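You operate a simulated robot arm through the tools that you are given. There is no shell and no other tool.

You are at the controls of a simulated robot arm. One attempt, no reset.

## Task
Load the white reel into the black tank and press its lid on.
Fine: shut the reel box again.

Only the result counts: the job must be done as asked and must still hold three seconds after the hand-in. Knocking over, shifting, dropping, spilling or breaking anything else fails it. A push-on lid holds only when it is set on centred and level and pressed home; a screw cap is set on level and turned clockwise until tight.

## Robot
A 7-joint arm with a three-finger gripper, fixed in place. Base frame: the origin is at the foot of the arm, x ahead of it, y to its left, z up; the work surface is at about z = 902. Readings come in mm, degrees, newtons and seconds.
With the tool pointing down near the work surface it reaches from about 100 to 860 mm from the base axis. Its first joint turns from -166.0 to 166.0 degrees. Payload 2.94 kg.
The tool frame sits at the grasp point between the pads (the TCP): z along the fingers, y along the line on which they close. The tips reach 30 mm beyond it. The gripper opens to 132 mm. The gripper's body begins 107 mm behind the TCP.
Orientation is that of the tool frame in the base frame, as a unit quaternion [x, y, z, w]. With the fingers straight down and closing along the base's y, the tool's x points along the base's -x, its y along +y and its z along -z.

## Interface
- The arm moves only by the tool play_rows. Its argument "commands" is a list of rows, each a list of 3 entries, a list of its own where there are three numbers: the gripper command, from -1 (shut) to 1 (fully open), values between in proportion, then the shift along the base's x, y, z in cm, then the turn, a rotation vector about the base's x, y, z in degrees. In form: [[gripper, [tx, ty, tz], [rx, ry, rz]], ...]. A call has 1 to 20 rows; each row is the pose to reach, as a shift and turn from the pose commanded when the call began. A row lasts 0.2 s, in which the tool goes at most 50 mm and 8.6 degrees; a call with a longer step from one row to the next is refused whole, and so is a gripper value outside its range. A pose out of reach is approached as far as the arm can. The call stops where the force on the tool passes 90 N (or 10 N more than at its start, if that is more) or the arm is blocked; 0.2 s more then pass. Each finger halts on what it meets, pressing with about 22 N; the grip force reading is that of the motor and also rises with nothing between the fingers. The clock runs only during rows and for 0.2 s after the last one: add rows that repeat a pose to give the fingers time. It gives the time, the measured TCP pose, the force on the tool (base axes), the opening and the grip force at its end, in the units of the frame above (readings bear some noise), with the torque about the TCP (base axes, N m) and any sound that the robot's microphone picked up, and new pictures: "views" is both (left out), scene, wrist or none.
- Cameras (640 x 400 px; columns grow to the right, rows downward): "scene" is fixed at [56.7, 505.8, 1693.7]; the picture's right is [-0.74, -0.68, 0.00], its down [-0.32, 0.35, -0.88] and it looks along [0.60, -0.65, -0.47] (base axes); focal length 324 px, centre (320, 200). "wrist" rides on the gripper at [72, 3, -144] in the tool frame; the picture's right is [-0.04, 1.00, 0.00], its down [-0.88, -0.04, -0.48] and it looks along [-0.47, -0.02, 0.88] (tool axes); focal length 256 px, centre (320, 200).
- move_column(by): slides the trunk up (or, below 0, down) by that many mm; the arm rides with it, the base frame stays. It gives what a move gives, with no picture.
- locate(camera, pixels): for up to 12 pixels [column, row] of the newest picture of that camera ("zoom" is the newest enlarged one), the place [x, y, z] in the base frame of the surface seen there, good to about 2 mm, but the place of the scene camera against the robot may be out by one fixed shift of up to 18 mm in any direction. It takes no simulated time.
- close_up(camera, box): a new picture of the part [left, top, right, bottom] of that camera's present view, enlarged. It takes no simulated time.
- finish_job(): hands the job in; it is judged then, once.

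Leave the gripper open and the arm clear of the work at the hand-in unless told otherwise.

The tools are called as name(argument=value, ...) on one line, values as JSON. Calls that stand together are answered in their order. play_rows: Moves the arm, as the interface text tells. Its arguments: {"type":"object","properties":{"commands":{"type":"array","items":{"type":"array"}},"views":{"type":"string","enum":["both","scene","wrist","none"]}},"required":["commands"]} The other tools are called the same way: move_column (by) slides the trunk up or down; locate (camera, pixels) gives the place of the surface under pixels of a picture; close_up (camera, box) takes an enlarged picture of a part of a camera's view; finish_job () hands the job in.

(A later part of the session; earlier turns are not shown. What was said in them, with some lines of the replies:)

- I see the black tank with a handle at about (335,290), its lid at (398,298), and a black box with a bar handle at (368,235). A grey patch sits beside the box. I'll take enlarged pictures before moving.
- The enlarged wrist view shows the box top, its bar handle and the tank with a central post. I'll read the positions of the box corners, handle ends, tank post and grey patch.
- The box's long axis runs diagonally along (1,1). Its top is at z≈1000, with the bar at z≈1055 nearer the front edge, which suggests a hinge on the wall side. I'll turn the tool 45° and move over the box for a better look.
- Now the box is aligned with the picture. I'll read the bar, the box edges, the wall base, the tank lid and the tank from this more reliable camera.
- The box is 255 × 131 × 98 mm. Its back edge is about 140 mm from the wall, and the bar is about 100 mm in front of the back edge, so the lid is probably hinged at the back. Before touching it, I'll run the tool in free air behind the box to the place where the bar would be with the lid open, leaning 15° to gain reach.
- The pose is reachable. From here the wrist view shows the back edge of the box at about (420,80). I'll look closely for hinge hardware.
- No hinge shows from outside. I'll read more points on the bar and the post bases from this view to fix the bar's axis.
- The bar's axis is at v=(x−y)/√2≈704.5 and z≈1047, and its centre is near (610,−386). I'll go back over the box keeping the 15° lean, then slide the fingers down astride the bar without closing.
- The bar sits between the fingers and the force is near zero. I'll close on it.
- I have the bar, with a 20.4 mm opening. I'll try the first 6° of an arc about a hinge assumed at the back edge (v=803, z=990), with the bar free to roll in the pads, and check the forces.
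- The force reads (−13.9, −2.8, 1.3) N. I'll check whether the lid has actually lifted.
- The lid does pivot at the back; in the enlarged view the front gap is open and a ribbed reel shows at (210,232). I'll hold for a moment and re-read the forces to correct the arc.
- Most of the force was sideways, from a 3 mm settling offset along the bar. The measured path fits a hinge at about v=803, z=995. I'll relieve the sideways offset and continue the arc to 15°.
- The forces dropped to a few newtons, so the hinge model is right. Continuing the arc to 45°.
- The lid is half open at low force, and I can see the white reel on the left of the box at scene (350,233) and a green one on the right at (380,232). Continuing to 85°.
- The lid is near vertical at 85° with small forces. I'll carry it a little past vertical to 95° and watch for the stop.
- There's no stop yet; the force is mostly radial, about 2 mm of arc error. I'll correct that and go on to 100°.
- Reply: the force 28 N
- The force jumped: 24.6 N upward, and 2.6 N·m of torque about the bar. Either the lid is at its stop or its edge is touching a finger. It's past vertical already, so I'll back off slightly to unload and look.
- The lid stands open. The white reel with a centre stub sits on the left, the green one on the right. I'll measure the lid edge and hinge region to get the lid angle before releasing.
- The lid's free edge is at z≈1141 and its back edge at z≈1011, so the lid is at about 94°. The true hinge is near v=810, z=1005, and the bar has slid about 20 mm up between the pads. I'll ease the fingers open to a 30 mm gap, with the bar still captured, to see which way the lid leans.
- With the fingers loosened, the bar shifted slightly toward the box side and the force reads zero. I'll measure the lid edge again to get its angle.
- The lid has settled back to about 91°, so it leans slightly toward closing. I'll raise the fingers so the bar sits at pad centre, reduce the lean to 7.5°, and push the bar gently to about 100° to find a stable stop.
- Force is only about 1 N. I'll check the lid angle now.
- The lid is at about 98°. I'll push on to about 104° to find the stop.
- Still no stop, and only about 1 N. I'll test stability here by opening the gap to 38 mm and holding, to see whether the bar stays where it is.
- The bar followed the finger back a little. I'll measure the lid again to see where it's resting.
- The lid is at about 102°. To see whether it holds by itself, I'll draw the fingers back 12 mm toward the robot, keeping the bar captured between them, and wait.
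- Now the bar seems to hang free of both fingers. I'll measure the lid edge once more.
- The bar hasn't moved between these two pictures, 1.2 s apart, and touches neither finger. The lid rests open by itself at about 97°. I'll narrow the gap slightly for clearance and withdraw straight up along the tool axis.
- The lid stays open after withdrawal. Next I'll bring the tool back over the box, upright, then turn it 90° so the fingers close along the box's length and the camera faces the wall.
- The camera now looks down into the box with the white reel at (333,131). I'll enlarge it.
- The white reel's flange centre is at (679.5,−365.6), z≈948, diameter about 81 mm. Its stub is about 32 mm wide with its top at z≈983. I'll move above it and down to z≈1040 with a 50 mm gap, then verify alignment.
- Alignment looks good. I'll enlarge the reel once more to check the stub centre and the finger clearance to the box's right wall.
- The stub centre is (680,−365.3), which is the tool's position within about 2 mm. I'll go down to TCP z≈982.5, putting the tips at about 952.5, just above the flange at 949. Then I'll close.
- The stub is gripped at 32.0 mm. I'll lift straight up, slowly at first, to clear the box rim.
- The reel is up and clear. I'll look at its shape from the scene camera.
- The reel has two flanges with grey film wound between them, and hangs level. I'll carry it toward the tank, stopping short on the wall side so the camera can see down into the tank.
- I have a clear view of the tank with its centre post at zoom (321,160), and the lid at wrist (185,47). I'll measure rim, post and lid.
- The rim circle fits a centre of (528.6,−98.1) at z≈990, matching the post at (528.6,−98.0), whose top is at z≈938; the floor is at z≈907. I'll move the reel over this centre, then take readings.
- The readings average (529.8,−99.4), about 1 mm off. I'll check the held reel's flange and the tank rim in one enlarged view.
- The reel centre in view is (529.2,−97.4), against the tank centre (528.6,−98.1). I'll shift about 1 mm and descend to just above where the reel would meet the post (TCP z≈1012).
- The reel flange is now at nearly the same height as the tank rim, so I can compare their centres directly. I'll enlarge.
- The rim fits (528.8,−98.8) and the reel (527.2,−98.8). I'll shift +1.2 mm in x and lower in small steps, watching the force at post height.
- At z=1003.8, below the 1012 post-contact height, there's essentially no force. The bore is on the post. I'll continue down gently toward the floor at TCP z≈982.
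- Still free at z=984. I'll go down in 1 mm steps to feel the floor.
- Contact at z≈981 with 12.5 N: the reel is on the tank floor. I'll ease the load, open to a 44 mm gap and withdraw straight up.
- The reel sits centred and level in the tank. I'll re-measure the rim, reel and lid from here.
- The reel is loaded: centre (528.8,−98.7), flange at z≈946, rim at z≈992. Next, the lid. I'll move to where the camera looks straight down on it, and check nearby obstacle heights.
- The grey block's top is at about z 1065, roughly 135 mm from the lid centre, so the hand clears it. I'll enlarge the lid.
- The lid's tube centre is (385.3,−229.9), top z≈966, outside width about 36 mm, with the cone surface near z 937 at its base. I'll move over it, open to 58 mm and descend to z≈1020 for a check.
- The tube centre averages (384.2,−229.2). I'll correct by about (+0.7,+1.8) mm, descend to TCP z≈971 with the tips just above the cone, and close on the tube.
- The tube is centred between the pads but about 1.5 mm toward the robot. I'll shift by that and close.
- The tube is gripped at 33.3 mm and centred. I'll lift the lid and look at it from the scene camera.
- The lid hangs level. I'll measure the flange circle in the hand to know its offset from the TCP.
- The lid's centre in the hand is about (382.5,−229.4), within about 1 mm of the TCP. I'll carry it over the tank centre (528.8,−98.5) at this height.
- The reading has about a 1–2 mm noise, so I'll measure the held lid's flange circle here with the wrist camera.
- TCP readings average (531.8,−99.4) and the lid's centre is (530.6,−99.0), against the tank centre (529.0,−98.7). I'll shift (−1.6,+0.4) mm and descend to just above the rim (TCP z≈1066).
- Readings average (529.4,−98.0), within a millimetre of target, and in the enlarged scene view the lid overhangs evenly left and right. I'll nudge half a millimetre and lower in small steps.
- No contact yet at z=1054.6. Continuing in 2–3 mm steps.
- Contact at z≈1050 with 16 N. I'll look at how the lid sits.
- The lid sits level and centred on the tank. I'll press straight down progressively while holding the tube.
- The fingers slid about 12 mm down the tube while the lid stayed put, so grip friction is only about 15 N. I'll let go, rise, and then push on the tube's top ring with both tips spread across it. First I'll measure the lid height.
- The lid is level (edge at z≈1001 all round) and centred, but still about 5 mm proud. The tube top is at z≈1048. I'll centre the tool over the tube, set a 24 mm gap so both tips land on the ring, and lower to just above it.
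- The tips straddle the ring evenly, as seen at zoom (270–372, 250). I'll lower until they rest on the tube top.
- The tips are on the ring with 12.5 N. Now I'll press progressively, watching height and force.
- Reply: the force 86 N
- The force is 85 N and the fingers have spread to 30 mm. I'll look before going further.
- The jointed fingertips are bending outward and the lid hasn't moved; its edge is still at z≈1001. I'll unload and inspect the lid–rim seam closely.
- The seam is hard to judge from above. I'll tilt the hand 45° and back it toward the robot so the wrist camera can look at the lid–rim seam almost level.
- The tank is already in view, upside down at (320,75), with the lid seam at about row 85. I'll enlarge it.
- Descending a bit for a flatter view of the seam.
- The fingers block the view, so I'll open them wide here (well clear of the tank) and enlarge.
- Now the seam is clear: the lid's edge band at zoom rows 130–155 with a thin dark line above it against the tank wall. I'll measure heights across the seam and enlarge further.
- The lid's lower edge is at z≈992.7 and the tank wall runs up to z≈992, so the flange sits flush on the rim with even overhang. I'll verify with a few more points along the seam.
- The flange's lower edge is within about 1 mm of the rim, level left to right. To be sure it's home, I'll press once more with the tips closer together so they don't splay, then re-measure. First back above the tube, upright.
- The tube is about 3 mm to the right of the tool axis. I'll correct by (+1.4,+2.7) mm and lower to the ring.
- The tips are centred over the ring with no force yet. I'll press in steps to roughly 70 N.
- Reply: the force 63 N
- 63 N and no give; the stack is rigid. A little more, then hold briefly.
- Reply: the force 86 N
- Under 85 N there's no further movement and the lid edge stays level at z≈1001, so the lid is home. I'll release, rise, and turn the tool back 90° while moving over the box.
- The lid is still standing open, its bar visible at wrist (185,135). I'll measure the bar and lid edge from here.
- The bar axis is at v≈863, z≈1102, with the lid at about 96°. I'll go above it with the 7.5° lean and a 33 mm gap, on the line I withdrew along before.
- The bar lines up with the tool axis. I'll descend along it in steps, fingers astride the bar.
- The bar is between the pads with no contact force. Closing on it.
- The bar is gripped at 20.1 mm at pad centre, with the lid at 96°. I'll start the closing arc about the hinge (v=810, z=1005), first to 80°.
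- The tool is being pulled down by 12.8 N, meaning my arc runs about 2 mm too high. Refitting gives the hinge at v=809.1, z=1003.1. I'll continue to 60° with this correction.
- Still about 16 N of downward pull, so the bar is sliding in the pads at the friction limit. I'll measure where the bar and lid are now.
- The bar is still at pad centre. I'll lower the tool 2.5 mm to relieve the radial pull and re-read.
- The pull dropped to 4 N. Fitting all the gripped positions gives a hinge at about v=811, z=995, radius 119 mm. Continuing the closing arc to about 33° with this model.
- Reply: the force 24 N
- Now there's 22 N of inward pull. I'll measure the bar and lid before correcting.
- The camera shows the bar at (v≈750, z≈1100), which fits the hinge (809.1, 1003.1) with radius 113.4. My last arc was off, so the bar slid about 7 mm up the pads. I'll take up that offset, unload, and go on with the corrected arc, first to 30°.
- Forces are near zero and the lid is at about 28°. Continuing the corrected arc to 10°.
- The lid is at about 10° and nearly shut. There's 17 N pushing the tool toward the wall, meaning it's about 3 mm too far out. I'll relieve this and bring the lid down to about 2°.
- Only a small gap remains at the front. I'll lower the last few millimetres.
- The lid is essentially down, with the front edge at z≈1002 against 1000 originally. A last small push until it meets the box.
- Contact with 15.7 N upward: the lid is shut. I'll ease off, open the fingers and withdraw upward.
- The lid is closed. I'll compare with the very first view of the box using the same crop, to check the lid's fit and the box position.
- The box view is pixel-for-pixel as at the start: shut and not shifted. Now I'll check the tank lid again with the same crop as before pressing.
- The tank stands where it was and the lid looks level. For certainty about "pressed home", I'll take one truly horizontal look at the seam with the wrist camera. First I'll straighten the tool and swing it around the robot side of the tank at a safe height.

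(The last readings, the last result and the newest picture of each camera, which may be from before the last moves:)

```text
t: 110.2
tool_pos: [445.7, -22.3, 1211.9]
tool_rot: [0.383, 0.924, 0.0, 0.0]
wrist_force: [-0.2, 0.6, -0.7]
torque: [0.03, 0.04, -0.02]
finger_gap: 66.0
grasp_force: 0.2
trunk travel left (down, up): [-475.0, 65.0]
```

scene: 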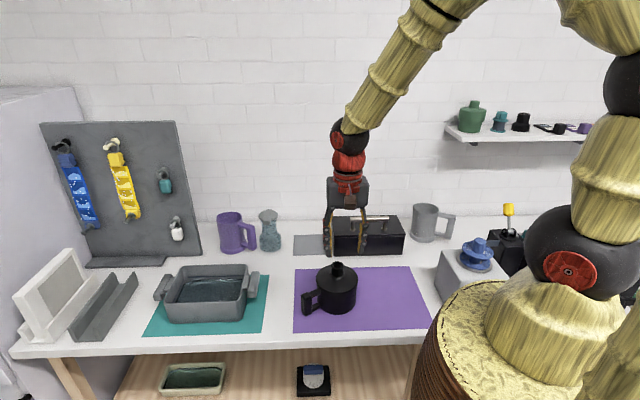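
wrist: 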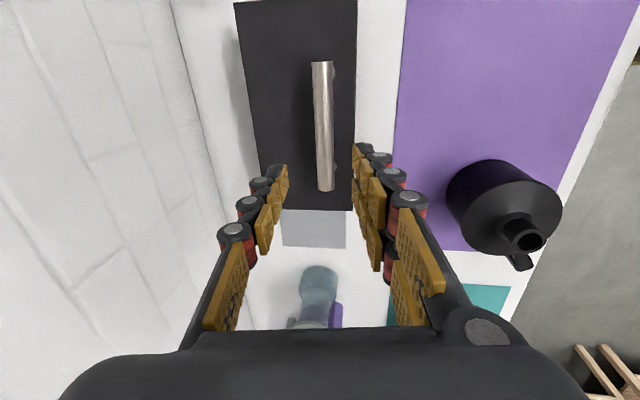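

Tilting 45° and lowering on the robot side of the tank, gripper open wide, about 100 mm clear of it.

play_rows(commands=[[0.3, [-0.8, 0.9, -2], [-5.3, -5.3, 0]], [0.8, [-1.6, 1.8, -4], [-10.6, -10.6, 0]], [0.8, [-2.4, 2.7, -6], [-15.9, -15.9, 0]], [0.8, [-3.2, 3.6, -8], [-21.2, -21.2, 0]], [0.8, [-4.0, 4.5, -10], [-26.5, -26.5, 0]], [0.8, [-4.84, 5.38, -12], [-31.8, -31.8, 0]], [0.8, [-4.84, 5.38, -15.5], [-31.8, -31.8, 0]], [0.8, [-4.84, 5.38, -19], [-31.8, -31.8, 0]], [0.8, [-4.84, 5.38, -22.5], [-31.8, -31.8, 0]], [0.8, [-4.84, 5.38, -25.5], [-31.8, -31.8, 0]], [0.8, [-4.84, 5.38, -25.5], [-31.8, -31.8, 0]]], views="wrist")

```text
t: 112.6
tool_pos: [406.7, 40.1, 965.0]
tool_rot: [0.353, 0.854, -0.15, 0.35]
wrist_force: [-0.1, -0.2, -0.3]
torque: [0.01, -0.02, -0.02]
finger_gap: 118.8
grasp_force: 0.0
out of reach, approached as far as the arm can: row 10, 11
trunk travel left (down, up): [-475.0, 65.0]
```

wrist: 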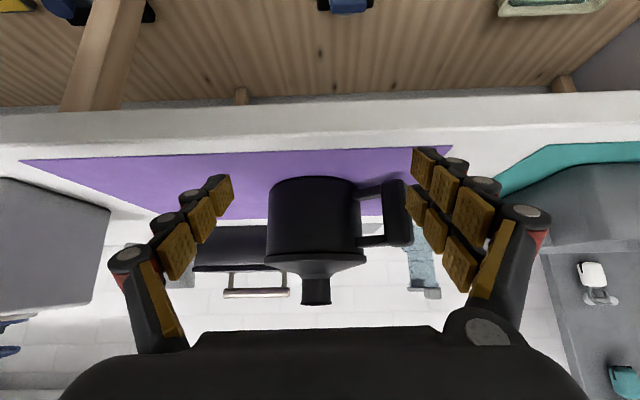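

The view is now nearly level with the seam, at about row 256. Enlarging.

close_up(camera="wrist", box=[255, 230, 375, 305])

close_up(camera="wrist", box=[260, 240, 300, 280])

close_up(camera="wrist", box=[335, 240, 375, 280])

```text
5.33 times, centred on (315, 268) of wrist
```

zoom: 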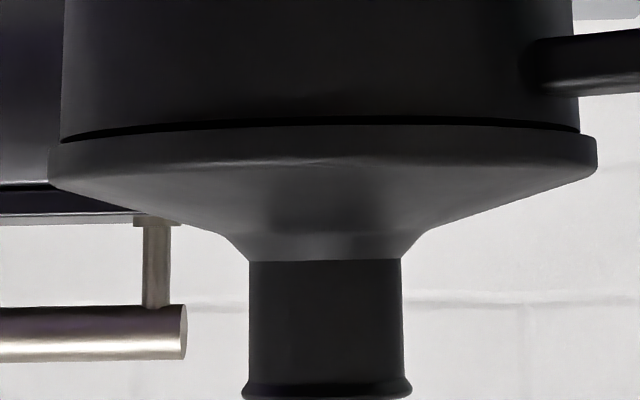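

```text
10.00 times, centred on (280, 260) of wrist
```

zoom: 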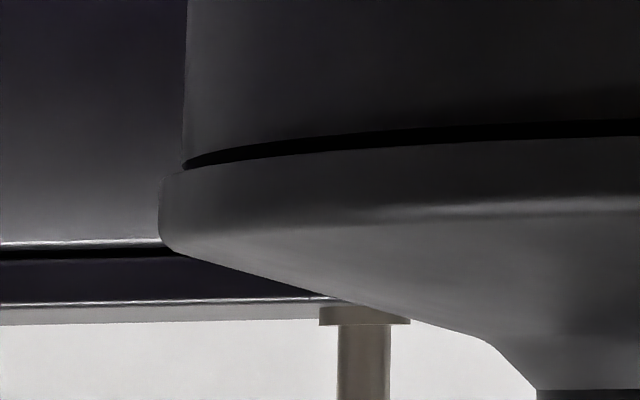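

```text
10.00 times, centred on (355, 260) of wrist
```

zoom: 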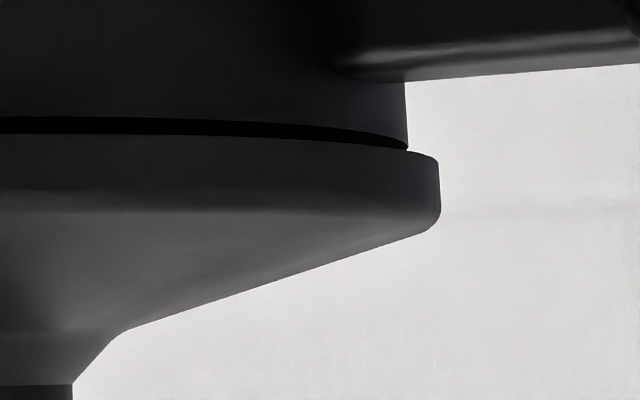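

A sharp dark line of about 2 mm shows between lid and rim. It could be a real gap or just shading. I'll lower the trunk by 24 mm to put the camera exactly level with the seam (tips then at z≈920, clear of the table).

move_column(by=-24)

close_up(camera="wrist", box=[250, 240, 380, 320])

```text
t: 113.3
tool_pos: [408.0, 39.9, 940.2]
tool_rot: [0.353, 0.855, -0.151, 0.35]
wrist_force: [-0.3, 0.1, 0.5]
torque: [0.02, 0.0, 0.0]
finger_gap: 118.7
grasp_force: 0.1
trunk travel left (down, up): [-451.0, 89.0]
```

```text
4.92 times, centred on (315, 280) of wrist
```

zoom: 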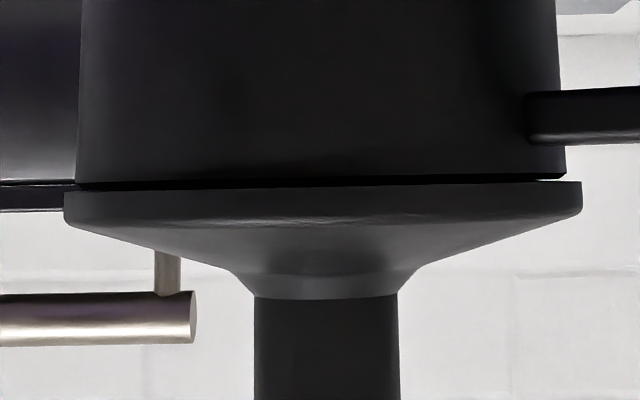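

close_up(camera="wrist", box=[340, 255, 375, 290])

close_up(camera="wrist", box=[255, 255, 290, 290])

```text
11.43 times, centred on (358, 272) of wrist
```

zoom: 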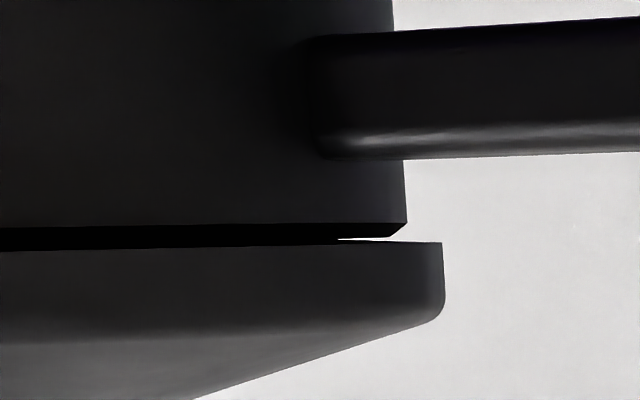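

```text
11.43 times, centred on (272, 272) of wrist
```

zoom: 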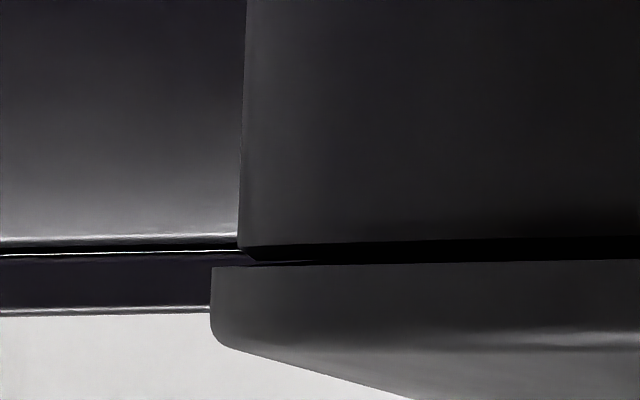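

In this level view the outer corner of the rim has a small bevel, which made the dark line. The true slit between rim top and lid is only about 0.3–0.4 mm, the same on the left (zoom row 262→266) and right (237→240). So the lid sits flush, level and centred on the rim, and it was pressed with 85 N against a hard stop. I'll raise the trunk again and back the arm away.

move_column(by=24)

play_rows(commands=[[0.8, [0, 0, 3], [0, 0, 0]], [0.8, [0, 0, 6.5], [0, 0, 0]], [0.8, [0, 0, 10], [5.3, 5.3, 0]], [0.8, [0, 0, 14], [10.6, 10.6, 0]], [0.8, [0, 0, 18], [15.9, 15.9, 0]], [0.8, [0, 0, 22], [21.2, 21.2, 0]], [0.8, [0, 0, 26], [26.5, 26.5, 0]], [0.8, [0, 0, 28], [31.8, 31.8, 0]], [0.8, [0, 0, 28], [31.8, 31.8, 0]]], views="both")

```text
t: 114.0
tool_pos: [406.4, 41.1, 964.8]
tool_rot: [0.353, 0.854, -0.151, 0.35]
wrist_force: [-0.4, -0.3, 0.1]
torque: [-0.02, 0.0, -0.02]
finger_gap: 118.7
grasp_force: 0.1
trunk travel left (down, up): [-475.0, 65.0]
```

```text
t: 116.0
tool_pos: [405.6, 43.3, 1244.0]
tool_rot: [0.38, 0.925, -0.003, -0.004]
wrist_force: [0.1, 0.9, -1.4]
torque: [-0.02, -0.01, -0.01]
finger_gap: 118.8
grasp_force: 0.0
trunk travel left (down, up): [-475.0, 65.0]
```

scene: 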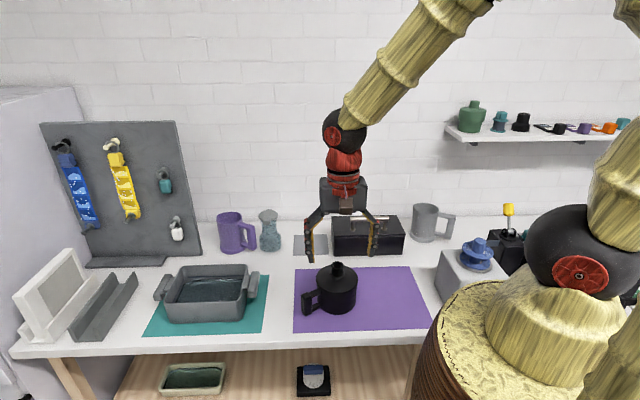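
wrist: 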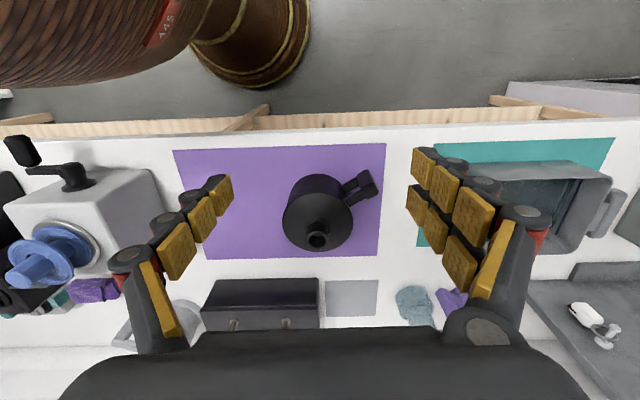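

The white reel is in the tank, the lid is on level and pressed against the rim, and the reel box is shut where it stood. The gripper is open, empty and clear. Handing in.

finish_job()

```text
The job is handed in.
```

I've handed the job in with all three parts done; I haven't seen the result of the judging.

- **Reel:** The white reel is in the black tank, seated over the centre post and resting on the tank floor.
- **Tank lid:** The lid is on centred and level. I pressed it twice at about 85 N and it didn't move further. A level camera view shows about 0.3–0.4 mm between lid and rim, even on both sides. The robot reported no click or other sound, so I take it as pressed home from the force and the even seam only.
- **Reel box:** The box is shut. The same camera crop before and after shows it in the same place.

The arm is clear of the work with the gripper open, and I saw nothing else moved or knocked over.
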